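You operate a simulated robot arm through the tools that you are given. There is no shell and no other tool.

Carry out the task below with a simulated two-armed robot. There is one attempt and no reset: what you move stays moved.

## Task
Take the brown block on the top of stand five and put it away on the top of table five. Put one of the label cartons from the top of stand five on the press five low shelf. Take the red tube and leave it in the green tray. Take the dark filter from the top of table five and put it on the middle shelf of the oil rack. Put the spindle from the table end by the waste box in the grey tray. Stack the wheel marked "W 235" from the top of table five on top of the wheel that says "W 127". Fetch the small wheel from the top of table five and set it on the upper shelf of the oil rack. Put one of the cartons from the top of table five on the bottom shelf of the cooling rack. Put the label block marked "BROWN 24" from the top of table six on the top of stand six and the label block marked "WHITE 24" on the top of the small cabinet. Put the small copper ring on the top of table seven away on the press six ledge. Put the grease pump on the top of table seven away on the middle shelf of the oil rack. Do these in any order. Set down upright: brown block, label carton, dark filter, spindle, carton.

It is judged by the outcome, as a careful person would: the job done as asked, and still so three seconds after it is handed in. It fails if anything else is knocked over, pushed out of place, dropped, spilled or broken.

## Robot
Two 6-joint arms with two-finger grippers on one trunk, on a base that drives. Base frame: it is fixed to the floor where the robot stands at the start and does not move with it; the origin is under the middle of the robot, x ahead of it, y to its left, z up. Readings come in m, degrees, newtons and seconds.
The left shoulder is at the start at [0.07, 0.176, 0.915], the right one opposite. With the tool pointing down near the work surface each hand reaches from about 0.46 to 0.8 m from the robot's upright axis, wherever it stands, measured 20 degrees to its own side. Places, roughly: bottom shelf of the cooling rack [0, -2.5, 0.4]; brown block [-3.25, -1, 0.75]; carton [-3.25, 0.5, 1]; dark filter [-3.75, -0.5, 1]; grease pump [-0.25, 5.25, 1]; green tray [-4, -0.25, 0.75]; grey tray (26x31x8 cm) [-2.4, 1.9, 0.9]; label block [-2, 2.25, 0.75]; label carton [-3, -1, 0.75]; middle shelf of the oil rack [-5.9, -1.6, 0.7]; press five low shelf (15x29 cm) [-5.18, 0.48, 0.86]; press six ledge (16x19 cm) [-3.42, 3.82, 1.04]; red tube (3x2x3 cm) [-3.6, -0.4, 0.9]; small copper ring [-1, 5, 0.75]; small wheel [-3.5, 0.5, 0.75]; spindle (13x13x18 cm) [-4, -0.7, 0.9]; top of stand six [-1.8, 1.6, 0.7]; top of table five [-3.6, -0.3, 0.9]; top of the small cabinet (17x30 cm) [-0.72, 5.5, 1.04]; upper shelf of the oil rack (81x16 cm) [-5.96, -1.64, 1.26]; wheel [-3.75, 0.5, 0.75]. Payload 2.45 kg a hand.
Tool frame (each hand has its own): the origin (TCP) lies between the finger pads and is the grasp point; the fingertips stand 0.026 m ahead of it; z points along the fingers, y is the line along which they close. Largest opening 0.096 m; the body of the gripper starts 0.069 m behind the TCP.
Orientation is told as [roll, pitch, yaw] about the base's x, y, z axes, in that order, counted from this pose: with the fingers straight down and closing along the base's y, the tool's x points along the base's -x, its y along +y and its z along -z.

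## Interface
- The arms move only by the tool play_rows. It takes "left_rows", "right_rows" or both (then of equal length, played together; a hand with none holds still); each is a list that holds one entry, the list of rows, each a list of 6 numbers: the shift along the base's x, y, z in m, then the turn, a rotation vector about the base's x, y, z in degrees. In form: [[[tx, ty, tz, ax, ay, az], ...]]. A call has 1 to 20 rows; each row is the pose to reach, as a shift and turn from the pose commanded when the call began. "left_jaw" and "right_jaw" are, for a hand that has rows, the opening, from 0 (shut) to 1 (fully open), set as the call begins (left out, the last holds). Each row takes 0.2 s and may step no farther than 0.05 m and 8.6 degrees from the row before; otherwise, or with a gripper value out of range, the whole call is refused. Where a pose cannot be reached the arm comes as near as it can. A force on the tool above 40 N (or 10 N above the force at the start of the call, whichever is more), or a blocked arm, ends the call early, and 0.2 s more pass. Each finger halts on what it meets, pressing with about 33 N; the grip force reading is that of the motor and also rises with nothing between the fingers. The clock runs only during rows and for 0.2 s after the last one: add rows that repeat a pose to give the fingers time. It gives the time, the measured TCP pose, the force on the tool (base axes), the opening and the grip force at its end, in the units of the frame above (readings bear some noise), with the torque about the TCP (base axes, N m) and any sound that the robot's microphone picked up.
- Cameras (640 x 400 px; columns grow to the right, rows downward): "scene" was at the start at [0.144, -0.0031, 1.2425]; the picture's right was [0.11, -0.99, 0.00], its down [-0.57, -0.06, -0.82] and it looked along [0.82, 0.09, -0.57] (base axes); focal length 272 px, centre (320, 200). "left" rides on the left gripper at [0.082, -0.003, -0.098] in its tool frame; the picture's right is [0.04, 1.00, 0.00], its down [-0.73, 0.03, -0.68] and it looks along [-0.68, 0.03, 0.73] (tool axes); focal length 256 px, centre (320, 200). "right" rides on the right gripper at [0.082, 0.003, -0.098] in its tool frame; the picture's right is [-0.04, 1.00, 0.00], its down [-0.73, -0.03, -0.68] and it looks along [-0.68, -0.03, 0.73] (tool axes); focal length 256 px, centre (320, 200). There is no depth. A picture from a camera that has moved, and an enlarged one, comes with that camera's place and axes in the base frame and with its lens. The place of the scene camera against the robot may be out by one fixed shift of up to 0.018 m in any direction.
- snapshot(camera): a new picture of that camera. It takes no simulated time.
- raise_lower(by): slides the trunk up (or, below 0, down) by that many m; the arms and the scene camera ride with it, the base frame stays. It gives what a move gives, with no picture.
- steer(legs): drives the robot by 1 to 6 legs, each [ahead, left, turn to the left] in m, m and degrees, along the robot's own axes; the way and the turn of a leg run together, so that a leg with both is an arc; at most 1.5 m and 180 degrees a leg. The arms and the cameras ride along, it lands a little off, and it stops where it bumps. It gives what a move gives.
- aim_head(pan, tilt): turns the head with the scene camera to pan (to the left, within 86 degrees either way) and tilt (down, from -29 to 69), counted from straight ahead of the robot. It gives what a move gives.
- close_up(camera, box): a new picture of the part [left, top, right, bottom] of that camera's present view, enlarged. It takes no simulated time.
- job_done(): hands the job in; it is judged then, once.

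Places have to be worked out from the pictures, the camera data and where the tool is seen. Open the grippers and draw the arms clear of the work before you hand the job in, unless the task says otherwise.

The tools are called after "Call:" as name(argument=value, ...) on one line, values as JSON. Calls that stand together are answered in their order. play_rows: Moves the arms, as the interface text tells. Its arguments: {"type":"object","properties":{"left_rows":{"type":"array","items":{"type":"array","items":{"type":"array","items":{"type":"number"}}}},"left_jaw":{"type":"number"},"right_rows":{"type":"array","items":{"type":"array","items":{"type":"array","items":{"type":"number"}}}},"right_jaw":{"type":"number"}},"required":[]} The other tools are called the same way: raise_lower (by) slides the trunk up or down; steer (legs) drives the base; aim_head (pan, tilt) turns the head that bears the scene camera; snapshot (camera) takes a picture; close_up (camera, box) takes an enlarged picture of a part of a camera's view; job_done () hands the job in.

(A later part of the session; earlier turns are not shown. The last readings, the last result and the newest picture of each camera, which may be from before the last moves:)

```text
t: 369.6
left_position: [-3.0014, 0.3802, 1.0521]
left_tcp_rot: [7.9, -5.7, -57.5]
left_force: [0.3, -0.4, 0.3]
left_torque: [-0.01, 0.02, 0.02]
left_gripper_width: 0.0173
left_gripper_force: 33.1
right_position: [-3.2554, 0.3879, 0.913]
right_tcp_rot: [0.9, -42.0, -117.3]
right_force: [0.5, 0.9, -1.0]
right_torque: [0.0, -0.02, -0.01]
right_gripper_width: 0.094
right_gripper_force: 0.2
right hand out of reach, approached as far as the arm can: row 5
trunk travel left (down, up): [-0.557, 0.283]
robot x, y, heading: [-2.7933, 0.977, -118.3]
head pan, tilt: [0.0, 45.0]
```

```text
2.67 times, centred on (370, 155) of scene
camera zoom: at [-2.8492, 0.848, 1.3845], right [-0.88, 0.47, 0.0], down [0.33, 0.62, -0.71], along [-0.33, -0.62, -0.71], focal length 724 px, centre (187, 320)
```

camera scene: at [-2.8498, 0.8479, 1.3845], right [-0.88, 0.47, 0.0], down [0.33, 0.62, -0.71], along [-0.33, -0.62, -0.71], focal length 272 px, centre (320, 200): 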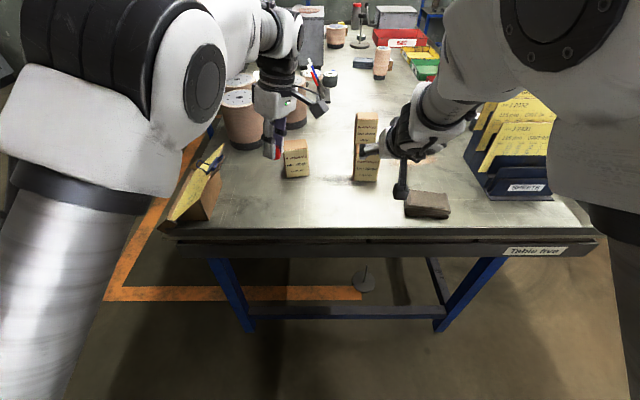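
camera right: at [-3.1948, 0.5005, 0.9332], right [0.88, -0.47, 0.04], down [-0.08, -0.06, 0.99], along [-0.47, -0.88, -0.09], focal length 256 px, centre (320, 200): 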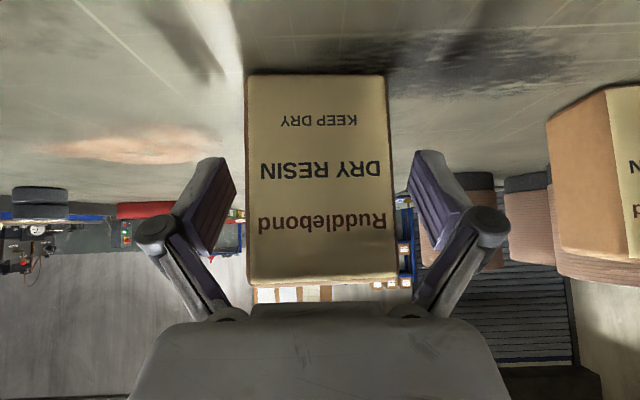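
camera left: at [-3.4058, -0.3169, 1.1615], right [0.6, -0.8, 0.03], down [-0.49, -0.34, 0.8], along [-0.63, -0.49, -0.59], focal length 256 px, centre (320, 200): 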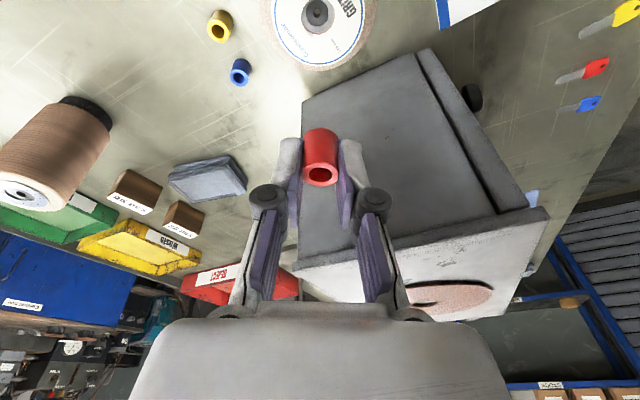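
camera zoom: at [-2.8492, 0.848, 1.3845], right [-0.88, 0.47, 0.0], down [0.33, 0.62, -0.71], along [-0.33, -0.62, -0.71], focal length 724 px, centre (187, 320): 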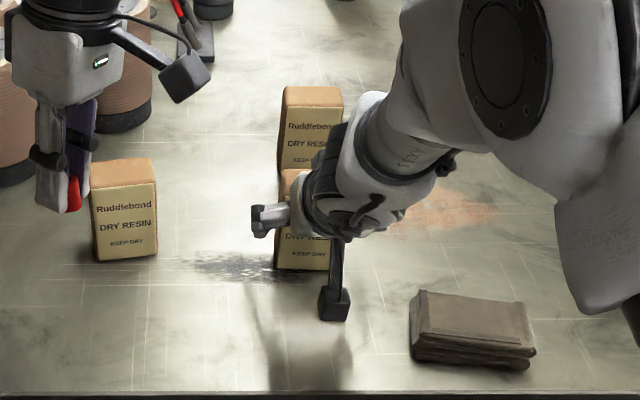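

The arm is at its limit 1.5 cm short; I nudge the base forward 1.5 cm, then close.

Call:
steer(legs=[[0.016, 0, 0]])

Call:
play_rows(right_rows=[[[0, 0, 0, 0, 0, 0], [0, 0, 0, 0, 0, 0], [0, 0, 0, 0, 0, 0], [0, 0, 0, 0, 0, 0]]], right_jaw=0.5)

Call:
snapshot(camera="right")

```text
t: 370.3
left_position: [-3.0087, 0.368, 1.0535]
left_tcp_rot: [7.9, -5.7, -57.4]
left_force: [-0.1, 0.0, 0.2]
left_torque: [0.0, 0.02, -0.01]
left_gripper_width: 0.0172
left_gripper_force: 33.2
right_position: [-3.2623, 0.3761, 0.9144]
right_tcp_rot: [1.0, -42.0, -117.3]
right_force: [-0.4, -0.1, 0.3]
right_torque: [-0.02, -0.06, -0.02]
right_gripper_width: 0.0941
right_gripper_force: 0.1
trunk travel left (down, up): [-0.557, 0.283]
robot x, y, heading: [-2.7998, 0.9611, -118.0]
head pan, tilt: [0.0, 45.0]
```

```text
t: 371.3
left_position: [-3.0082, 0.3666, 1.0529]
left_tcp_rot: [7.9, -5.7, -57.3]
left_force: [-0.8, -0.4, -0.7]
left_torque: [0.02, -0.02, -0.02]
left_gripper_width: 0.0171
left_gripper_force: 32.8
right_position: [-3.2641, 0.375, 0.9137]
right_tcp_rot: [1.1, -42.0, -117.3]
right_force: [0.5, 1.5, 2.1]
right_torque: [0.01, 0.27, -0.07]
right_gripper_width: 0.0699
right_gripper_force: 32.6
trunk travel left (down, up): [-0.557, 0.283]
robot x, y, heading: [-2.7997, 0.9621, -118.1]
head pan, tilt: [0.0, 45.0]
```

```text
taken
camera right: at [-3.2027, 0.4872, 0.9334], right [0.88, -0.47, 0.04], down [-0.08, -0.06, 0.99], along [-0.47, -0.88, -0.09], focal length 256 px, centre (320, 200)
```

right: 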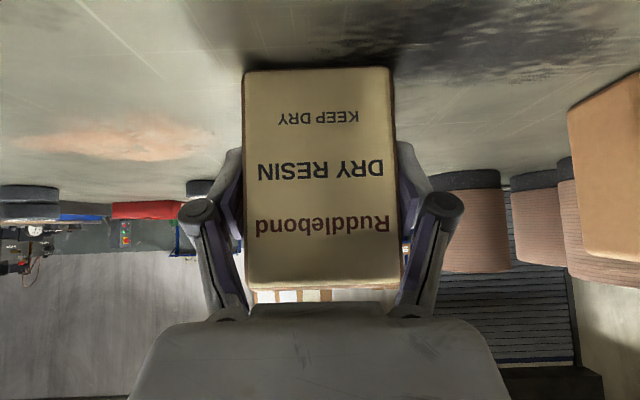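

Gripped at 7 cm. Lift with the trunk.

Call:
raise_lower(by=0.06)

Call:
raise_lower(by=0.2)

Call:
snapshot(camera="scene")

Call:
snapshot(camera="right")

```text
t: 372.3
left_position: [-3.0084, 0.3646, 1.1125]
left_tcp_rot: [7.9, -5.7, -57.4]
left_force: [0.0, -0.5, 0.3]
left_torque: [-0.01, 0.0, -0.02]
left_gripper_width: 0.0176
left_gripper_force: 33.1
right_position: [-3.2633, 0.376, 0.9738]
right_tcp_rot: [1.0, -41.9, -117.3]
right_force: [-0.2, 1.4, -1.7]
right_torque: [0.05, 0.0, -0.02]
right_gripper_width: 0.0697
right_gripper_force: 32.8
trunk travel left (down, up): [-0.617, 0.223]
robot x, y, heading: [-2.8033, 0.9633, -117.7]
head pan, tilt: [0.0, 45.0]
```

```text
t: 374.5
left_position: [-3.0082, 0.3651, 1.3121]
left_tcp_rot: [8.0, -5.9, -57.3]
left_force: [0.7, 0.6, 0.4]
left_torque: [0.01, 0.02, 0.02]
left_gripper_width: 0.0174
left_gripper_force: 33.3
right_position: [-3.2631, 0.3757, 1.1733]
right_tcp_rot: [1.0, -41.9, -117.4]
right_force: [-0.1, 0.5, -2.8]
right_torque: [0.03, -0.01, -0.02]
right_gripper_width: 0.0696
right_gripper_force: 32.8
trunk travel left (down, up): [-0.817, 0.023]
robot x, y, heading: [-2.7979, 0.9636, -118.3]
head pan, tilt: [0.0, 45.0]
```

```text
taken
camera scene: at [-2.8576, 0.8335, 1.6443], right [-0.88, 0.47, 0.0], down [0.33, 0.62, -0.71], along [-0.33, -0.62, -0.71], focal length 272 px, centre (320, 200)
```

scene: 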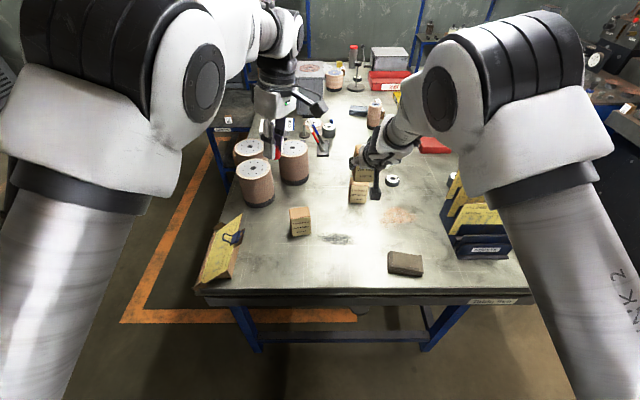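

```text
taken
camera right: at [-3.203, 0.4866, 1.1927], right [0.88, -0.47, 0.04], down [-0.08, -0.06, 0.99], along [-0.47, -0.88, -0.09], focal length 256 px, centre (320, 200)
```

right: 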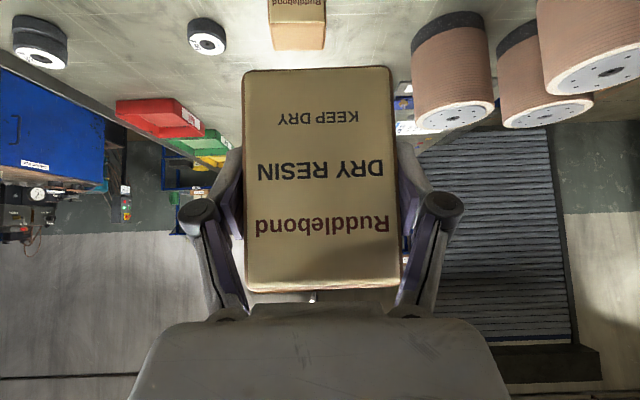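

Carton held upright. Before driving, I unwind the left hand to its natural orientation.

Call:
play_rows(left_rows=[[[0, 0, 0, 0.3, 5, 0], [0, 0, 0, 0.6, 9.9, 0], [0, 0, 0, 0.6, 9.9, 0]]])

Call:
play_rows(left_rows=[[[0.005, 0.01, 0, 0, 0, -8], [0.01, 0.02, 0, 0, 0, -16], [0.015, 0.03, 0, 0, 0, -24], [0.02, 0.04, 0, 0, 0, -32], [0.025, 0.05, 0, 0, 0, -40], [0.03, 0.05, 0, 0, 0, -48], [0.03, 0.05, 0, 0, 0, -56], [0.03, 0.05, 0, 0, 0, -61]]])

Call:
snapshot(camera="left")

```text
t: 375.3
left_position: [-3.0097, 0.365, 1.3109]
left_tcp_rot: [0.0, 0.1, -56.9]
left_force: [0.2, 0.2, -0.8]
left_torque: [0.01, -0.01, -0.02]
left_gripper_width: 0.0173
left_gripper_force: 32.6
right_position: [-3.2638, 0.375, 1.1731]
right_tcp_rot: [1.0, -41.8, -117.4]
right_force: [-0.9, -0.9, -1.8]
right_torque: [0.0, 0.0, -0.02]
right_gripper_width: 0.0698
right_gripper_force: 33.5
trunk travel left (down, up): [-0.817, 0.023]
robot x, y, heading: [-2.8032, 0.9619, -118.0]
head pan, tilt: [0.0, 45.0]
```

```text
t: 377.1
left_position: [-2.9755, 0.413, 1.317]
left_tcp_rot: [-1.0, 0.0, -117.5]
left_force: [0.2, -0.5, 0.7]
left_torque: [-0.03, 0.0, -0.01]
left_gripper_width: 0.0175
left_gripper_force: 33.2
right_position: [-3.2639, 0.3761, 1.1733]
right_tcp_rot: [1.0, -42.0, -117.4]
right_force: [-0.3, 0.3, -2.0]
right_torque: [0.03, 0.0, 0.03]
right_gripper_width: 0.0696
right_gripper_force: 32.8
trunk travel left (down, up): [-0.817, 0.023]
robot x, y, heading: [-2.8001, 0.9626, -118.1]
head pan, tilt: [0.0, 45.0]
```

```text
taken
camera left: at [-2.9408, 0.486, 1.4145], right [0.9, -0.43, -0.02], down [-0.3, -0.67, 0.68], along [-0.3, -0.61, -0.73], focal length 256 px, centre (320, 200)
```

left: 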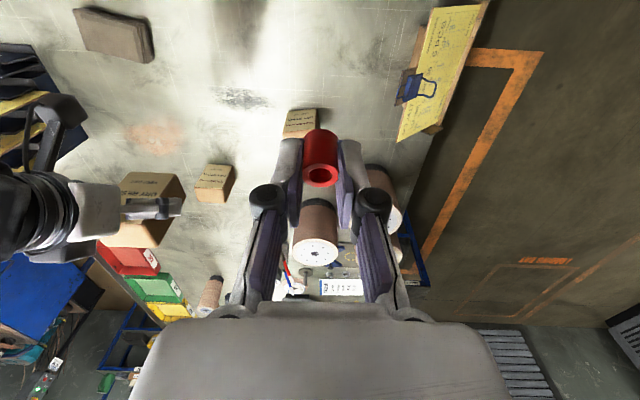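

Now drive to the aisle on the far side: strafe right, forward along the aisle, then turn left to face the table at the green tray.

Call:
steer(legs=[[0, -1.17, 1.5], [1.4, 0, 0], [0.26, 0, 0], [0, 0, 90]])

Call:
snapshot(camera="scene")

Call:
snapshot(camera="left")

```text
t: 394.9
left_position: [-4.0161, -0.1414, 1.3146]
left_tcp_rot: [-1.0, 0.1, -25.8]
left_force: [-0.3, 0.5, -0.2]
left_torque: [-0.03, -0.01, -0.03]
left_gripper_width: 0.0174
left_gripper_force: 33.3
right_position: [-3.9705, -0.4251, 1.1728]
right_tcp_rot: [1.0, -41.9, -25.7]
right_force: [0.6, -0.4, -2.7]
right_torque: [0.02, 0.0, -0.02]
right_gripper_width: 0.0694
right_gripper_force: 33.1
trunk travel left (down, up): [-0.817, 0.023]
robot x, y, heading: [-4.5726, 0.0218, -26.5]
head pan, tilt: [0.0, 45.0]
```

```text
taken
camera scene: at [-4.4475, -0.0528, 1.6444], right [-0.45, -0.9, 0.0], down [-0.63, 0.32, -0.71], along [0.63, -0.31, -0.71], focal length 272 px, centre (320, 200)
```

scene: 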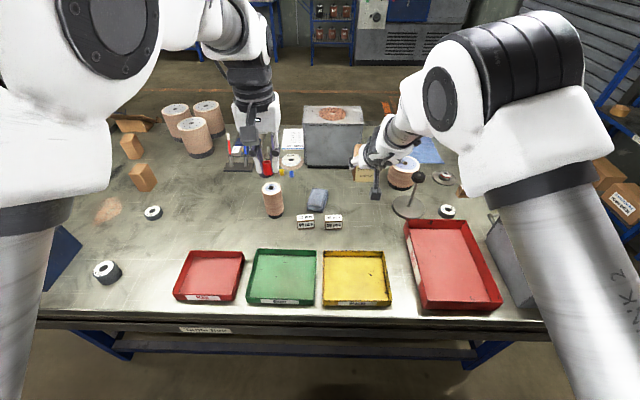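

```text
taken
camera left: at [-4.0917, -0.1058, 1.4133], right [0.4, 0.92, -0.02], down [0.68, -0.28, 0.68], along [0.62, -0.28, -0.74], focal length 256 px, centre (320, 200)
```

left: 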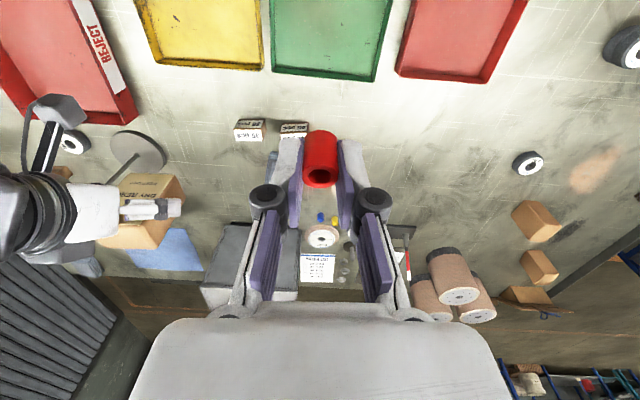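

The left hand is right above the green tray. Lower the trunk slightly and bring the tube down into the tray.

Call:
raise_lower(by=-0.1)

Call:
play_rows(left_rows=[[[-0.005, 0.003, -0.045, 0, 0, 0], [-0.01, 0.005, -0.09, 0, 0, 0], [-0.01, 0.005, -0.135, 0, 0, 0], [-0.01, 0.005, -0.18, 0, 0, 0], [-0.01, 0.005, -0.225, 0, 0, 0], [-0.01, 0.005, -0.265, 0, 0, 0], [-0.01, 0.005, -0.265, 0, 0, 0]]])

Call:
snapshot(camera="left")

Call:
snapshot(camera="scene")

```text
t: 396.2
left_position: [-4.0155, -0.1394, 1.2166]
left_tcp_rot: [-1.1, 0.1, -25.7]
left_force: [0.2, -0.1, -0.7]
left_torque: [0.01, 0.01, -0.01]
left_gripper_width: 0.0175
left_gripper_force: 32.9
right_position: [-3.9717, -0.4251, 1.0741]
right_tcp_rot: [1.0, -42.0, -25.7]
right_force: [-0.1, 0.6, -2.8]
right_torque: [0.01, 0.0, -0.01]
right_gripper_width: 0.0696
right_gripper_force: 32.9
trunk travel left (down, up): [-0.717, 0.123]
robot x, y, heading: [-4.5721, 0.0198, -26.3]
head pan, tilt: [0.0, 45.0]
```

```text
t: 397.8
left_position: [-4.0284, -0.1353, 0.9481]
left_tcp_rot: [-0.9, 0.3, -26.0]
left_force: [-0.1, -0.2, -0.2]
left_torque: [-0.04, 0.01, -0.03]
left_gripper_width: 0.0172
left_gripper_force: 33.0
right_position: [-3.9713, -0.4261, 1.0744]
right_tcp_rot: [1.0, -42.1, -25.7]
right_force: [-0.3, -0.5, -2.2]
right_torque: [0.02, 0.04, -0.01]
right_gripper_width: 0.0695
right_gripper_force: 33.0
trunk travel left (down, up): [-0.717, 0.123]
robot x, y, heading: [-4.571, 0.0201, -26.7]
head pan, tilt: [0.0, 45.0]
```

```text
taken
camera left: at [-4.103, -0.0998, 1.0462], right [0.4, 0.92, -0.02], down [0.68, -0.28, 0.68], along [0.62, -0.28, -0.74], focal length 256 px, centre (320, 200)
```

left: 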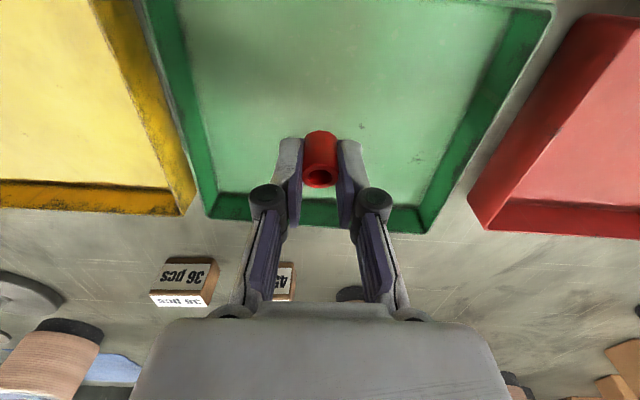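

```text
taken
camera scene: at [-4.4482, -0.0519, 1.5445], right [-0.45, -0.9, 0.0], down [-0.63, 0.32, -0.71], along [0.63, -0.32, -0.71], focal length 272 px, centre (320, 200)
```

scene: 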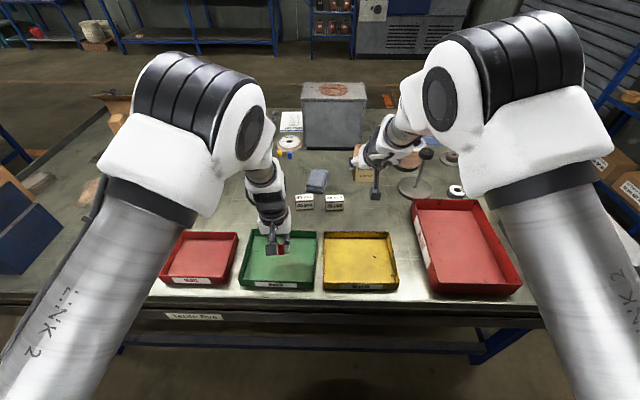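

The tube is over the tray, a bit toward its far wall. Shift 3 cm toward me and lower to the bottom.

Call:
play_rows(left_rows=[[[-0.027, 0.013, 0, 0, 0, 0], [-0.027, 0.013, -0.02, 0, 0, 0], [-0.027, 0.013, -0.035, 0, 0, 0], [-0.027, 0.013, -0.042, 0, 0, 0], [-0.027, 0.013, -0.042, 0, 0, 0]]])

```text
t: 399.0
left_position: [-4.0529, -0.1197, 0.9103]
left_tcp_rot: [-1.2, 0.2, -25.4]
left_force: [-0.3, -0.2, -0.2]
left_torque: [-0.02, 0.02, 0.0]
left_gripper_width: 0.0175
left_gripper_force: 33.0
left hand out of reach, approached as far as the arm can: row 1
right_position: [-3.9724, -0.4254, 1.0739]
right_tcp_rot: [1.0, -41.9, -25.8]
right_force: [-0.3, 0.6, -2.6]
right_torque: [0.04, 0.0, -0.03]
right_gripper_width: 0.0694
right_gripper_force: 33.1
trunk travel left (down, up): [-0.717, 0.123]
robot x, y, heading: [-4.573, 0.0182, -26.5]
head pan, tilt: [0.0, 45.0]
```

Call:
play_rows(left_rows=[[[0, 0, -0.004, 0, 0, 0], [0, 0, -0.008, 0, 0, 0], [0, 0, -0.012, 0, 0, 0], [0, 0, -0.012, 0, 0, 0]]])

Call:
snapshot(camera="left")

```text
t: 400.0
left_position: [-4.0542, -0.1213, 0.8953]
left_tcp_rot: [-0.9, 0.1, -25.9]
left_force: [-0.2, 0.2, 3.3]
left_torque: [-0.02, -0.02, -0.03]
left_gripper_width: 0.0171
left_gripper_force: 33.0
right_position: [-3.9718, -0.4253, 1.073]
right_tcp_rot: [1.1, -41.9, -25.8]
right_force: [0.3, 0.0, -2.7]
right_torque: [0.04, 0.05, -0.04]
right_gripper_width: 0.0694
right_gripper_force: 32.6
trunk travel left (down, up): [-0.717, 0.123]
robot x, y, heading: [-4.5733, 0.0153, -26.8]
head pan, tilt: [0.0, 45.0]
```

```text
taken
camera left: at [-4.1296, -0.0877, 0.9946], right [0.4, 0.92, -0.02], down [0.68, -0.28, 0.68], along [0.62, -0.28, -0.74], focal length 256 px, centre (320, 200)
```

left: 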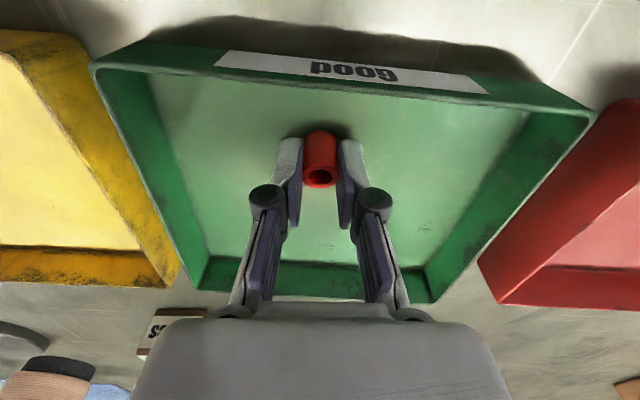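

Touching the tray floor. Release and lift straight up.

Call:
play_rows(left_rows=[[[0, 0, 0, 0, 0, 0], [0, 0, 0, 0, 0, 0], [0, 0, 0.03, 0, 0, 0], [0, 0, 0.07, 0, 0, 0], [0, 0, 0.11, 0, 0, 0], [0, 0, 0.15, 0, 0, 0], [0, 0, 0.19, 0, 0, 0]]], left_jaw=0.45)

Call:
snapshot(camera="left")

```text
t: 401.4
left_position: [-4.0824, -0.0958, 0.9559]
left_tcp_rot: [-2.4, 11.1, -24.3]
left_force: [-0.2, -0.6, -0.2]
left_torque: [-0.01, -0.03, -0.03]
left_gripper_width: 0.0429
left_gripper_force: 0.1
left hand out of reach, approached as far as the arm can: row 4, 5, 6
right_position: [-3.9706, -0.4259, 1.0725]
right_tcp_rot: [1.0, -41.9, -25.7]
right_force: [-0.4, 0.1, -1.5]
right_torque: [-0.02, 0.04, -0.01]
right_gripper_width: 0.0697
right_gripper_force: 32.9
trunk travel left (down, up): [-0.717, 0.123]
robot x, y, heading: [-4.572, 0.0187, -26.2]
head pan, tilt: [0.0, 45.0]
stopped in row 6 (left hand): the arm was blocked; the commanded pose is now the measured one
```

```text
taken
camera left: at [-4.1381, -0.0696, 1.068], right [0.37, 0.93, -0.03], down [0.8, -0.3, 0.52], along [0.48, -0.22, -0.85], focal length 256 px, centre (320, 200)
```

left: 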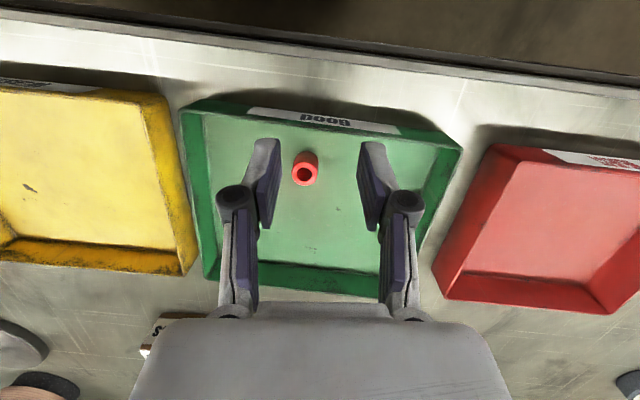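

The red tube stands in the green tray. The left arm is near its inner limit, so I lift with the trunk, then straighten the hand while moving it forward.

Call:
raise_lower(by=0.12)

Call:
play_rows(left_rows=[[[0.02, -0.01, 0.01, -0.8, -3.7, 0], [0.045, -0.022, 0.02, -1.6, -7.4, 0], [0.07, -0.035, 0.03, -2.4, -11.1, 0], [0.09, -0.045, 0.06, -2.4, -11.1, 0], [0.11, -0.055, 0.1, -2.4, -11.1, 0], [0.12, -0.06, 0.14, -2.4, -11.1, 0]]])

Call:
snapshot(camera="scene")

```text
t: 402.9
left_position: [-4.0819, -0.0974, 1.0765]
left_tcp_rot: [-2.4, 11.1, -24.3]
left_force: [0.5, -0.2, 0.4]
left_torque: [-0.02, -0.01, 0.01]
left_gripper_width: 0.0431
left_gripper_force: 0.0
right_position: [-3.9709, -0.4263, 1.193]
right_tcp_rot: [1.0, -41.9, -25.7]
right_force: [-0.5, -0.6, -2.3]
right_torque: [0.03, 0.0, 0.01]
right_gripper_width: 0.0697
right_gripper_force: 33.0
trunk travel left (down, up): [-0.837, 0.003]
robot x, y, heading: [-4.5724, 0.0189, -26.4]
head pan, tilt: [0.0, 45.0]
```

```text
t: 404.3
left_position: [-3.9633, -0.1571, 1.2181]
left_tcp_rot: [0.4, -0.2, -24.3]
left_force: [0.8, 1.2, 0.5]
left_torque: [0.0, -0.03, -0.01]
left_gripper_width: 0.0432
left_gripper_force: 0.1
right_position: [-3.9712, -0.4263, 1.1935]
right_tcp_rot: [1.0, -41.9, -25.7]
right_force: [-0.2, -0.5, -0.9]
right_torque: [0.03, 0.02, 0.0]
right_gripper_width: 0.0692
right_gripper_force: 32.6
trunk travel left (down, up): [-0.837, 0.003]
robot x, y, heading: [-4.5691, 0.0178, -26.6]
head pan, tilt: [0.0, 45.0]
```

```text
taken
camera scene: at [-4.4482, -0.0523, 1.6644], right [-0.45, -0.9, 0.0], down [-0.63, 0.32, -0.71], along [0.63, -0.32, -0.71], focal length 272 px, centre (320, 200)
```

scene: 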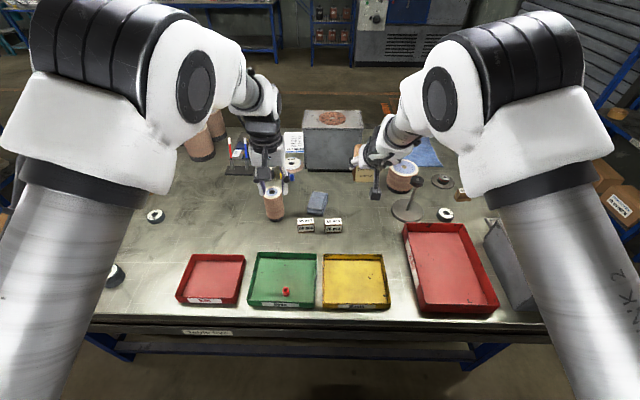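

The red tube is in the green tray. Next the spindle with the left hand: shift right along the aisle and close in.

Call:
steer(legs=[[0, -0.5, 0], [0.11, 0, 0]])

Call:
raise_lower(by=-0.1)

Call:
snapshot(camera="scene")

Call:
snapshot(camera="left")

```text
t: 408.0
left_position: [-4.0848, -0.6388, 1.2184]
left_tcp_rot: [0.3, -0.4, -23.6]
left_force: [0.7, 0.0, 1.2]
left_torque: [0.01, -0.01, 0.01]
left_gripper_width: 0.0434
left_gripper_force: 0.2
right_position: [-4.0894, -0.9078, 1.1955]
right_tcp_rot: [1.0, -42.0, -24.9]
right_force: [-0.2, -0.9, -1.2]
right_torque: [0.04, 0.02, 0.01]
right_gripper_width: 0.0695
right_gripper_force: 33.1
trunk travel left (down, up): [-0.837, 0.003]
robot x, y, heading: [-4.6939, -0.4709, -25.9]
head pan, tilt: [0.0, 45.0]
```

```text
t: 409.3
left_position: [-4.0817, -0.641, 1.1164]
left_tcp_rot: [0.2, -0.1, -23.6]
left_force: [-0.1, -0.1, 0.6]
left_torque: [0.0, 0.02, -0.02]
left_gripper_width: 0.0433
left_gripper_force: 0.1
right_position: [-4.0849, -0.9104, 1.0919]
right_tcp_rot: [1.1, -41.9, -25.0]
right_force: [0.4, 0.2, -1.6]
right_torque: [0.02, 0.01, 0.01]
right_gripper_width: 0.0694
right_gripper_force: 32.7
trunk travel left (down, up): [-0.737, 0.103]
robot x, y, heading: [-4.6957, -0.4706, -25.9]
head pan, tilt: [0.0, 45.0]
```

```text
taken
camera scene: at [-4.567, -0.5417, 1.5644], right [-0.43, -0.9, 0.0], down [-0.64, 0.31, -0.71], along [0.64, -0.31, -0.71], focal length 272 px, centre (320, 200)
```

scene: 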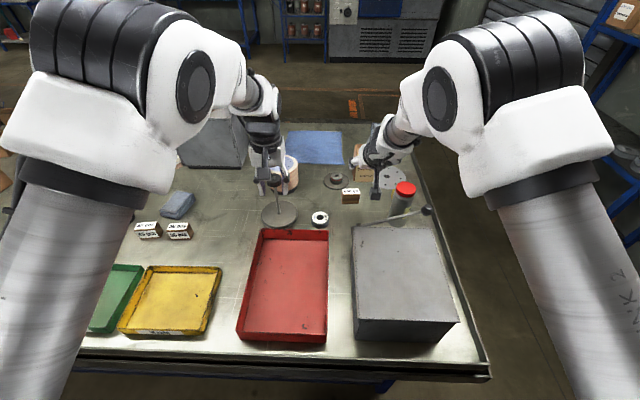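

```text
taken
camera left: at [-4.1585, -0.6105, 1.2148], right [0.36, 0.93, 0.0], down [0.68, -0.27, 0.68], along [0.64, -0.24, -0.73], focal length 256 px, centre (320, 200)
```

left: 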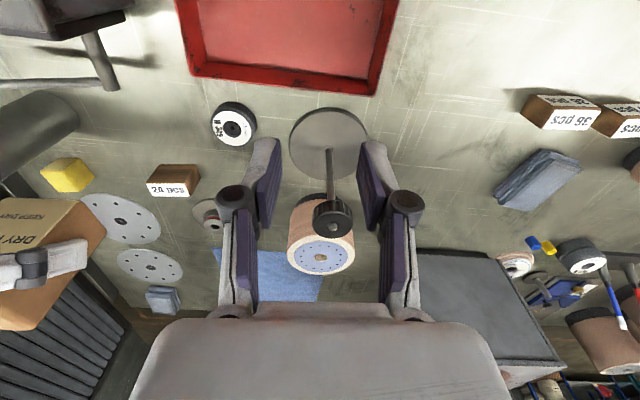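

Spindle knob located at (-3.955,-0.674), top ≈1.02. I go to a 15°-tilted pre-grasp above it.

Call:
play_rows(left_rows=[[[0.026, -0.006, 0.02, -1.5, -3.4, 0], [0.052, -0.012, 0.02, -3, -6.9, 0], [0.078, -0.017, 0.01, -4.5, -10.3, 0], [0.103, -0.0226, -0.005, -6, -13.7, 0], [0.103, -0.0226, -0.012, -6, -13.7, 0], [0.103, -0.0226, -0.012, -6, -13.7, 0]]], left_jaw=0.8)

Call:
snapshot(camera="left")

Call:
close_up(camera="scene", box=[220, 120, 400, 250])

```text
t: 410.7
left_position: [-3.9781, -0.6603, 1.1042]
left_tcp_rot: [0.3, -15.1, -23.6]
left_force: [0.1, -0.2, -0.1]
left_torque: [0.03, 0.01, 0.02]
left_gripper_width: 0.0769
left_gripper_force: 0.2
right_position: [-4.0878, -0.9087, 1.0928]
right_tcp_rot: [1.0, -41.9, -25.0]
right_force: [1.0, 0.1, -2.4]
right_torque: [-0.01, 0.04, -0.01]
right_gripper_width: 0.0694
right_gripper_force: 33.6
trunk travel left (down, up): [-0.737, 0.103]
robot x, y, heading: [-4.6948, -0.4699, -25.7]
head pan, tilt: [0.0, 45.0]
```

```text
taken
camera left: at [-4.076, -0.6227, 1.1783], right [0.36, 0.93, -0.01], down [0.5, -0.19, 0.85], along [0.79, -0.31, -0.53], focal length 256 px, centre (320, 200)
```

left: 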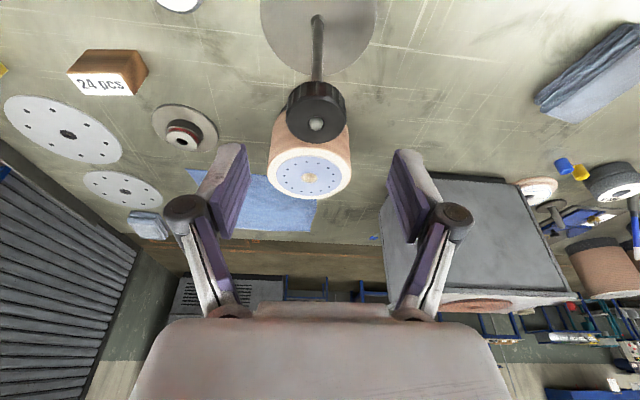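

```text
3.08 times, centred on (310, 185) of scene
camera zoom: at [-4.5679, -0.5413, 1.5644], right [-0.43, -0.9, 0.0], down [-0.64, 0.31, -0.71], along [0.64, -0.31, -0.71], focal length 836 px, centre (351, 246)
```

zoom: 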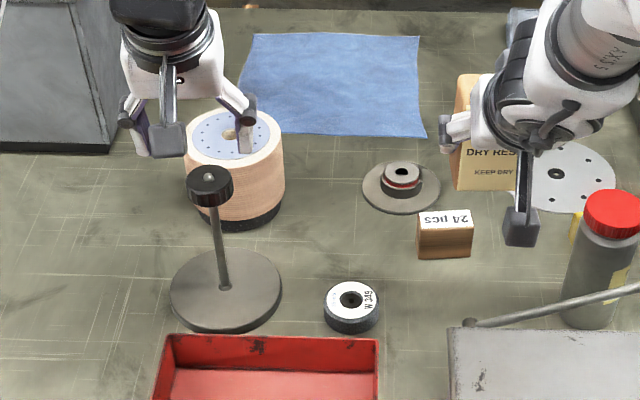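

Knob axis refined to (-3.956,-0.675), top ≈1.03. Descend and grip it.

Call:
play_rows(left_rows=[[[0.006, -0.004, -0.03, 0, 0, 0], [0.014, -0.009, -0.06, 0, 0, 0], [0.0221, -0.0147, -0.092, 0, 0, 0], [0.0221, -0.0147, -0.092, 0, 0, 0]]])

Call:
snapshot(camera="left")

```text
t: 411.7
left_position: [-3.9556, -0.6794, 1.0117]
left_tcp_rot: [0.2, -15.1, -23.7]
left_force: [-0.4, 0.0, -0.4]
left_torque: [-0.04, 0.01, 0.0]
left_gripper_width: 0.0769
left_gripper_force: 0.1
right_position: [-4.0871, -0.9087, 1.094]
right_tcp_rot: [1.0, -41.9, -25.0]
right_force: [-0.5, -0.1, -1.7]
right_torque: [0.0, 0.01, -0.02]
right_gripper_width: 0.0695
right_gripper_force: 32.5
trunk travel left (down, up): [-0.737, 0.103]
robot x, y, heading: [-4.692, -0.4734, -26.0]
head pan, tilt: [0.0, 45.0]
```

```text
taken
camera left: at [-4.0535, -0.6408, 1.0856], right [0.36, 0.93, -0.01], down [0.5, -0.19, 0.85], along [0.79, -0.31, -0.53], focal length 256 px, centre (320, 200)
```

left: 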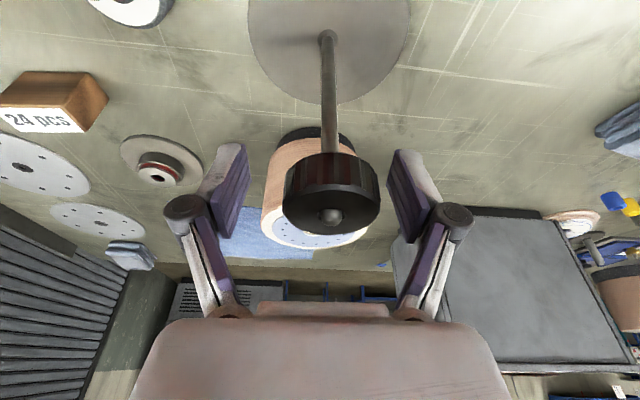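

Centre by 5 mm and close on the knob, then lift.

Call:
play_rows(left_rows=[[[0.002, 0.005, 0, 0, 0, 0], [0.002, 0.005, 0, 0, 0, 0]]])

Call:
play_rows(left_rows=[[[0, 0, 0, 0, 0, 0], [0, 0, 0, 0, 0, 0], [0, 0, 0, 0, 0, 0], [0, 0, 0, 0, 0, 0]]], left_jaw=0.25)

Call:
play_rows(left_rows=[[[0, 0, 0.015, 0, 0, 0], [0, 0, 0.05, 0, 0, 0], [0, 0, 0.09, 0, 0, 0], [0, 0, 0.13, 0, 0, 0], [-0.01, 0.005, 0.17, 0, 0, 0]]])

Call:
snapshot(camera="scene")

Call:
snapshot(camera="left")

```text
t: 412.3
left_position: [-3.9545, -0.6734, 1.0131]
left_tcp_rot: [0.2, -15.1, -23.6]
left_force: [0.2, 0.1, -0.1]
left_torque: [-0.04, 0.0, -0.01]
left_gripper_width: 0.0767
left_gripper_force: 0.1
right_position: [-4.0869, -0.909, 1.0934]
right_tcp_rot: [0.9, -42.0, -25.0]
right_force: [0.1, -0.1, -1.7]
right_torque: [0.05, 0.03, -0.03]
right_gripper_width: 0.0695
right_gripper_force: 32.6
trunk travel left (down, up): [-0.737, 0.103]
robot x, y, heading: [-4.6913, -0.4701, -25.7]
head pan, tilt: [0.0, 45.0]
```

```text
t: 413.3
left_position: [-3.9549, -0.6736, 1.0128]
left_tcp_rot: [0.2, -15.1, -23.6]
left_force: [-0.3, -1.8, 5.1]
left_torque: [-0.01, 0.06, -0.02]
left_gripper_width: 0.0433
left_gripper_force: 33.1
right_position: [-4.0876, -0.9095, 1.0943]
right_tcp_rot: [1.0, -41.9, -25.1]
right_force: [0.2, 0.0, -2.0]
right_torque: [0.02, 0.01, 0.0]
right_gripper_width: 0.0692
right_gripper_force: 33.4
trunk travel left (down, up): [-0.737, 0.103]
robot x, y, heading: [-4.6939, -0.4685, -25.8]
head pan, tilt: [0.0, 45.0]
```

```text
t: 414.5
left_position: [-3.9647, -0.6682, 1.1836]
left_tcp_rot: [0.4, -14.8, -23.5]
left_force: [-1.7, 1.3, -14.9]
left_torque: [0.07, 0.08, 0.0]
left_gripper_width: 0.0436
left_gripper_force: 33.2
right_position: [-4.0871, -0.9084, 1.0928]
right_tcp_rot: [1.0, -42.0, -24.9]
right_force: [0.0, 1.0, -1.9]
right_torque: [0.04, 0.0, 0.01]
right_gripper_width: 0.0694
right_gripper_force: 33.0
trunk travel left (down, up): [-0.737, 0.103]
robot x, y, heading: [-4.6931, -0.4704, -25.6]
head pan, tilt: [0.0, 45.0]
```

```text
taken
camera scene: at [-4.5687, -0.5412, 1.5645], right [-0.43, -0.9, 0.0], down [-0.64, 0.31, -0.71], along [0.64, -0.31, -0.71], focal length 272 px, centre (320, 200)
```

scene: 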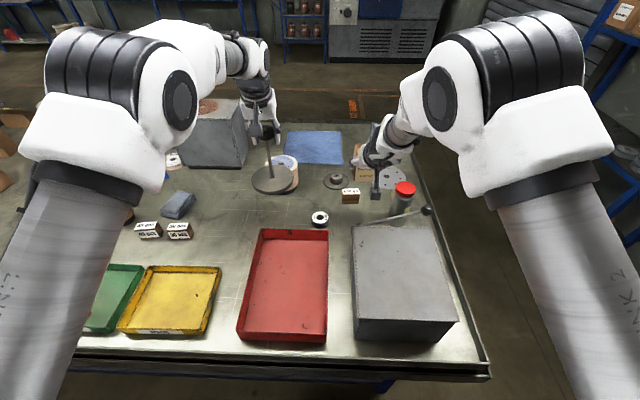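

```text
taken
camera left: at [-4.0633, -0.6298, 1.2569], right [0.36, 0.93, -0.01], down [0.5, -0.19, 0.85], along [0.79, -0.31, -0.53], focal length 256 px, centre (320, 200)
```

left: 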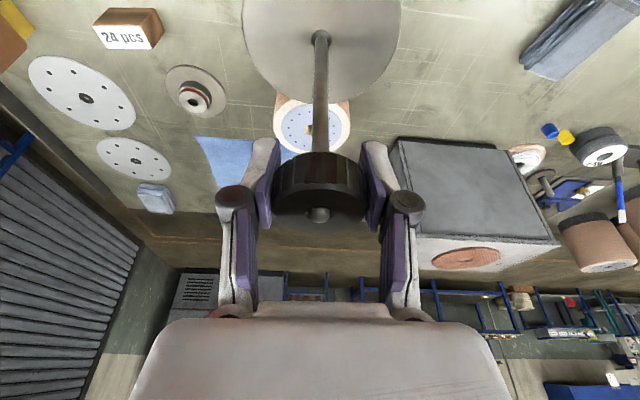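

The spindle is held (about 1.5 kg) and upright. I raise the trunk and pull the hand back slightly, then head for table six via the aisle.

Call:
raise_lower(by=0.1)

Call:
play_rows(left_rows=[[[-0.03, 0.015, 0.0, 0, 0, 0], [-0.06, 0.03, 0.0, 0, 0, 0], [-0.09, 0.045, 0.0, 0, 0, 0]]])

Call:
steer(legs=[[-0.16, 0, 0], [0, 0, 90]])

Call:
snapshot(camera="scene")

```text
t: 415.9
left_position: [-3.9608, -0.6695, 1.2823]
left_tcp_rot: [0.2, -14.9, -23.6]
left_force: [-0.6, 0.1, -14.2]
left_torque: [0.02, -0.01, 0.0]
left_gripper_width: 0.0439
left_gripper_force: 33.2
right_position: [-4.0863, -0.9098, 1.1926]
right_tcp_rot: [1.0, -41.7, -24.9]
right_force: [0.5, -0.5, -1.5]
right_torque: [0.03, 0.02, -0.01]
right_gripper_width: 0.0697
right_gripper_force: 32.8
trunk travel left (down, up): [-0.837, 0.003]
robot x, y, heading: [-4.6921, -0.4697, -25.9]
head pan, tilt: [0.0, 45.0]
```

```text
t: 416.7
left_position: [-4.0514, -0.6244, 1.2808]
left_tcp_rot: [0.3, -15.0, -23.5]
left_force: [0.8, 0.3, -14.3]
left_torque: [-0.04, -0.02, 0.01]
left_gripper_width: 0.0438
left_gripper_force: 33.2
right_position: [-4.0847, -0.909, 1.1923]
right_tcp_rot: [1.0, -41.9, -24.9]
right_force: [-0.1, -0.4, -2.4]
right_torque: [0.0, -0.01, -0.01]
right_gripper_width: 0.0695
right_gripper_force: 33.5
trunk travel left (down, up): [-0.837, 0.003]
robot x, y, heading: [-4.6938, -0.4699, -25.8]
head pan, tilt: [0.0, 45.0]
```

```text
t: 422.0
left_position: [-4.6974, 0.2428, 1.2802]
left_tcp_rot: [0.3, -15.0, 67.8]
left_force: [0.0, 0.2, -14.7]
left_torque: [-0.03, 0.02, 0.0]
left_gripper_width: 0.0437
left_gripper_force: 33.0
right_position: [-4.4119, 0.2166, 1.1921]
right_tcp_rot: [1.0, -41.8, 66.3]
right_force: [-0.2, -0.7, -1.8]
right_torque: [-0.02, 0.0, 0.03]
right_gripper_width: 0.0696
right_gripper_force: 32.8
trunk travel left (down, up): [-0.837, 0.003]
robot x, y, heading: [-4.837, -0.403, 65.8]
head pan, tilt: [0.0, 45.0]
```

```text
taken
camera scene: at [-4.7739, -0.2917, 1.6641], right [0.91, -0.41, 0.0], down [-0.29, -0.65, -0.71], along [0.29, 0.64, -0.71], focal length 272 px, centre (320, 200)
```

scene: 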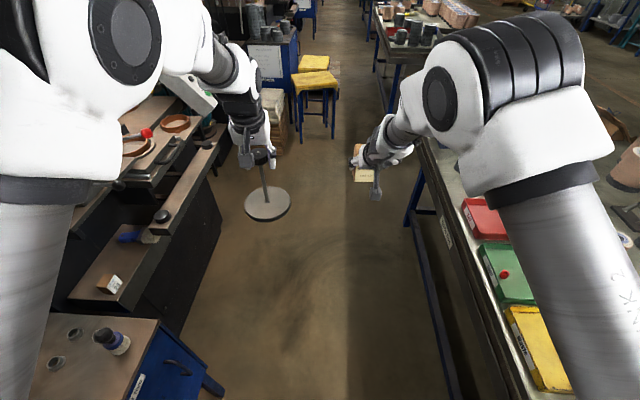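

Spindle and carton are clear of the press. I trim heading, move along the aisle to the gap and strafe into it.

Call:
steer(legs=[[0, -0.08, -2.3], [1.4, 0, 0], [0.68, 0, 0]])

Call:
aim_head(pan=0, tilt=38)

Call:
snapshot(camera="scene")

```text
t: 433.0
left_position: [-3.607, 2.0492, 1.2807]
left_tcp_rot: [0.3, -15.0, 64.2]
left_force: [-0.5, -0.1, -13.5]
left_torque: [-0.05, 0.05, -0.02]
left_gripper_width: 0.0438
left_gripper_force: 33.2
right_position: [-3.3237, 2.0055, 1.1933]
right_tcp_rot: [1.0, -41.8, 62.9]
right_force: [-0.2, -0.5, -2.3]
right_torque: [-0.01, 0.0, -0.02]
right_gripper_width: 0.0696
right_gripper_force: 33.5
trunk travel left (down, up): [-0.837, 0.003]
robot x, y, heading: [-3.7842, 1.416, 61.8]
head pan, tilt: [0.0, 45.0]
```

```text
t: 433.7
left_position: [-3.607, 2.0504, 1.2793]
left_tcp_rot: [0.2, -14.9, 64.3]
left_force: [0.2, 1.1, -14.2]
left_torque: [-0.02, 0.0, 0.01]
left_gripper_width: 0.0438
left_gripper_force: 32.9
right_position: [-3.3239, 2.0066, 1.1919]
right_tcp_rot: [1.1, -41.8, 62.8]
right_force: [0.7, 0.2, -1.4]
right_torque: [-0.01, 0.03, 0.0]
right_gripper_width: 0.0697
right_gripper_force: 33.2
trunk travel left (down, up): [-0.837, 0.003]
robot x, y, heading: [-3.7869, 1.4161, 62.0]
head pan, tilt: [0.0, 38.0]
```

```text
taken
camera scene: at [-3.7136, 1.5264, 1.6744], right [0.88, -0.47, 0.0], down [-0.29, -0.55, -0.79], along [0.37, 0.69, -0.62], focal length 272 px, centre (320, 200)
```

scene: 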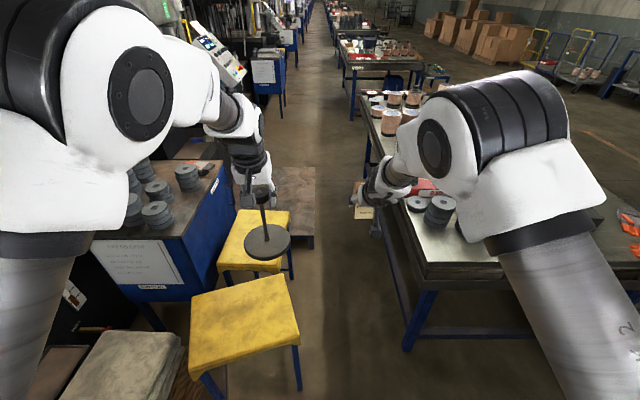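

Strafe right into the gap between the tables, then look at the grey tray.

Call:
steer(legs=[[0, -1.12, 1.5]])

Call:
aim_head(pan=0, tilt=45)

Call:
snapshot(camera="scene")

Call:
snapshot(camera="left")

```text
t: 439.4
left_position: [-2.6339, 1.5442, 1.2806]
left_tcp_rot: [0.2, -14.9, 65.4]
left_force: [0.5, 0.6, -14.3]
left_torque: [0.0, -0.02, 0.01]
left_gripper_width: 0.044
left_gripper_force: 33.1
right_position: [-2.3495, 1.5051, 1.1925]
right_tcp_rot: [0.8, -41.7, 64.0]
right_force: [0.4, 0.3, -2.5]
right_torque: [-0.02, 0.01, 0.01]
right_gripper_width: 0.0699
right_gripper_force: 32.6
trunk travel left (down, up): [-0.837, 0.003]
robot x, y, heading: [-2.799, 0.9022, 63.1]
head pan, tilt: [0.0, 38.0]
```

```text
t: 440.1
left_position: [-2.6328, 1.5424, 1.278]
left_tcp_rot: [0.2, -14.7, 65.4]
left_force: [0.0, -0.6, -13.9]
left_torque: [-0.01, -0.01, -0.02]
left_gripper_width: 0.0438
left_gripper_force: 32.8
right_position: [-2.3491, 1.5046, 1.1932]
right_tcp_rot: [0.9, -41.9, 64.0]
right_force: [0.1, 0.1, -2.4]
right_torque: [0.03, 0.04, -0.01]
right_gripper_width: 0.0694
right_gripper_force: 32.9
trunk travel left (down, up): [-0.837, 0.003]
robot x, y, heading: [-2.7937, 0.9048, 63.2]
head pan, tilt: [0.0, 45.0]
```

```text
taken
camera scene: at [-2.7312, 1.0123, 1.6642], right [0.89, -0.45, 0.0], down [-0.32, -0.63, -0.71], along [0.32, 0.63, -0.71], focal length 272 px, centre (320, 200)
```

scene: 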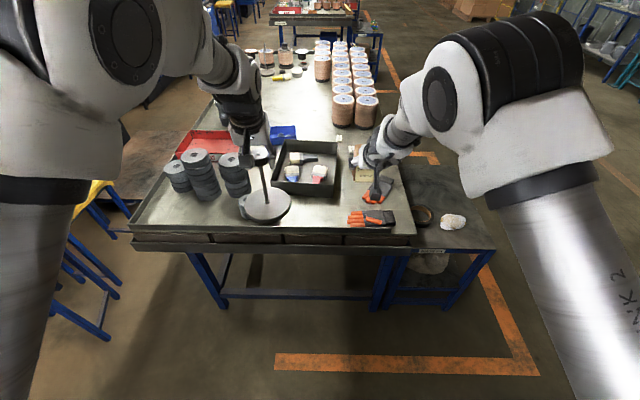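

```text
taken
camera left: at [-2.6741, 1.4467, 1.3529], right [-0.93, 0.38, -0.01], down [0.2, 0.5, 0.84], along [0.32, 0.78, -0.54], focal length 256 px, centre (320, 200)
```

left: 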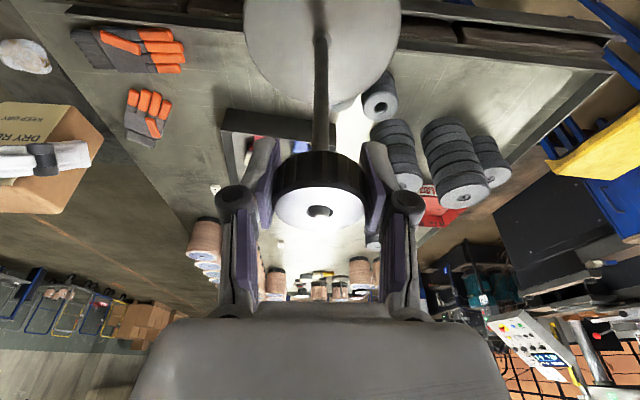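

The grey tray holds a few brushes. Zoom in to find space for the 13 cm spindle base.

Call:
close_up(camera="scene", box=[220, 110, 440, 250])

Call:
close_up(camera="right", box=[0, 0, 640, 400])

```text
2.86 times, centred on (330, 180) of scene
camera zoom: at [-2.7312, 1.0123, 1.6642], right [0.89, -0.45, 0.0], down [-0.32, -0.63, -0.71], along [0.32, 0.63, -0.71], focal length 776 px, centre (291, 257)
```

zoom: 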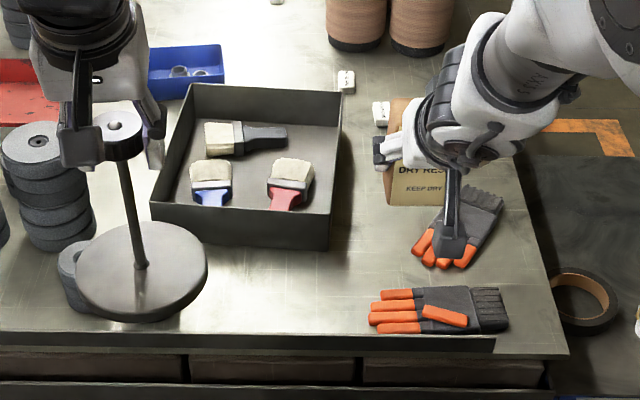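

```text
1.00 times, centred on (320, 200) of right (not enlarged: the box is as wide or as high as the picture)
camera zoom: at [-2.4044, 1.3912, 1.2119], right [-0.89, 0.45, 0.04], down [0.08, 0.07, 0.99], along [0.45, 0.89, -0.1], focal length 256 px, centre (320, 200)
```

zoom: 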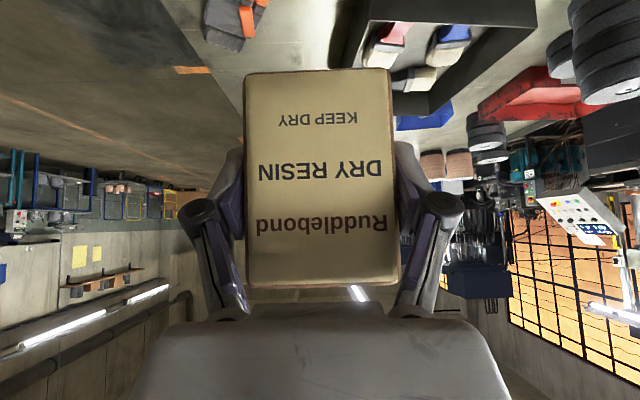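

The tray's brushes take much of the floor. I drive up to the table's end to look into the tray more steeply.

Call:
steer(legs=[[0.2, 0, 0]])

Call:
aim_head(pan=0, tilt=52)

Call:
snapshot(camera="scene")

Call:
close_up(camera="scene", box=[210, 80, 410, 230])

```text
t: 441.7
left_position: [-2.5427, 1.7173, 1.282]
left_tcp_rot: [0.1, -15.1, 65.3]
left_force: [-0.9, -0.3, -14.0]
left_torque: [-0.04, 0.0, -0.01]
left_gripper_width: 0.0438
left_gripper_force: 33.3
right_position: [-2.2582, 1.6788, 1.1956]
right_tcp_rot: [1.0, -42.0, 63.8]
right_force: [-0.4, 0.2, -1.6]
right_torque: [-0.02, 0.02, -0.03]
right_gripper_width: 0.0696
right_gripper_force: 32.8
trunk travel left (down, up): [-0.837, 0.003]
robot x, y, heading: [-2.7068, 1.0853, 63.3]
head pan, tilt: [0.0, 45.0]
```

```text
t: 442.4
left_position: [-2.5413, 1.7189, 1.2791]
left_tcp_rot: [0.4, -14.9, 65.1]
left_force: [0.5, 0.1, -14.3]
left_torque: [-0.02, 0.01, 0.01]
left_gripper_width: 0.0438
left_gripper_force: 33.3
right_position: [-2.2575, 1.6803, 1.1925]
right_tcp_rot: [1.0, -41.9, 63.8]
right_force: [-0.5, -0.2, -2.4]
right_torque: [0.0, 0.01, 0.02]
right_gripper_width: 0.0694
right_gripper_force: 32.9
trunk travel left (down, up): [-0.837, 0.003]
robot x, y, heading: [-2.7053, 1.0823, 63.0]
head pan, tilt: [0.0, 52.0]
```

```text
taken
camera scene: at [-2.6439, 1.1831, 1.6548], right [0.89, -0.45, 0.0], down [-0.36, -0.7, -0.62], along [0.28, 0.55, -0.79], focal length 272 px, centre (320, 200)
```

scene: 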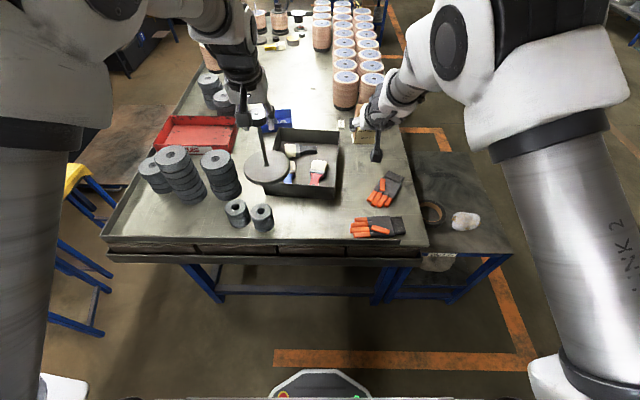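

```text
2.67 times, centred on (310, 155) of scene
camera zoom: at [-2.6439, 1.1831, 1.6548], right [0.89, -0.45, 0.0], down [-0.36, -0.7, -0.62], along [0.28, 0.55, -0.79], focal length 724 px, centre (347, 320)
```

zoom: 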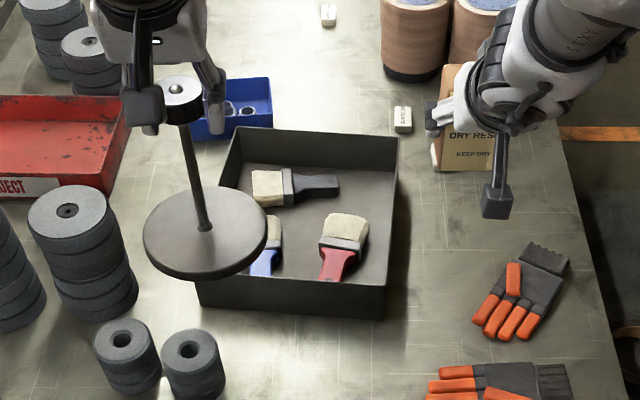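

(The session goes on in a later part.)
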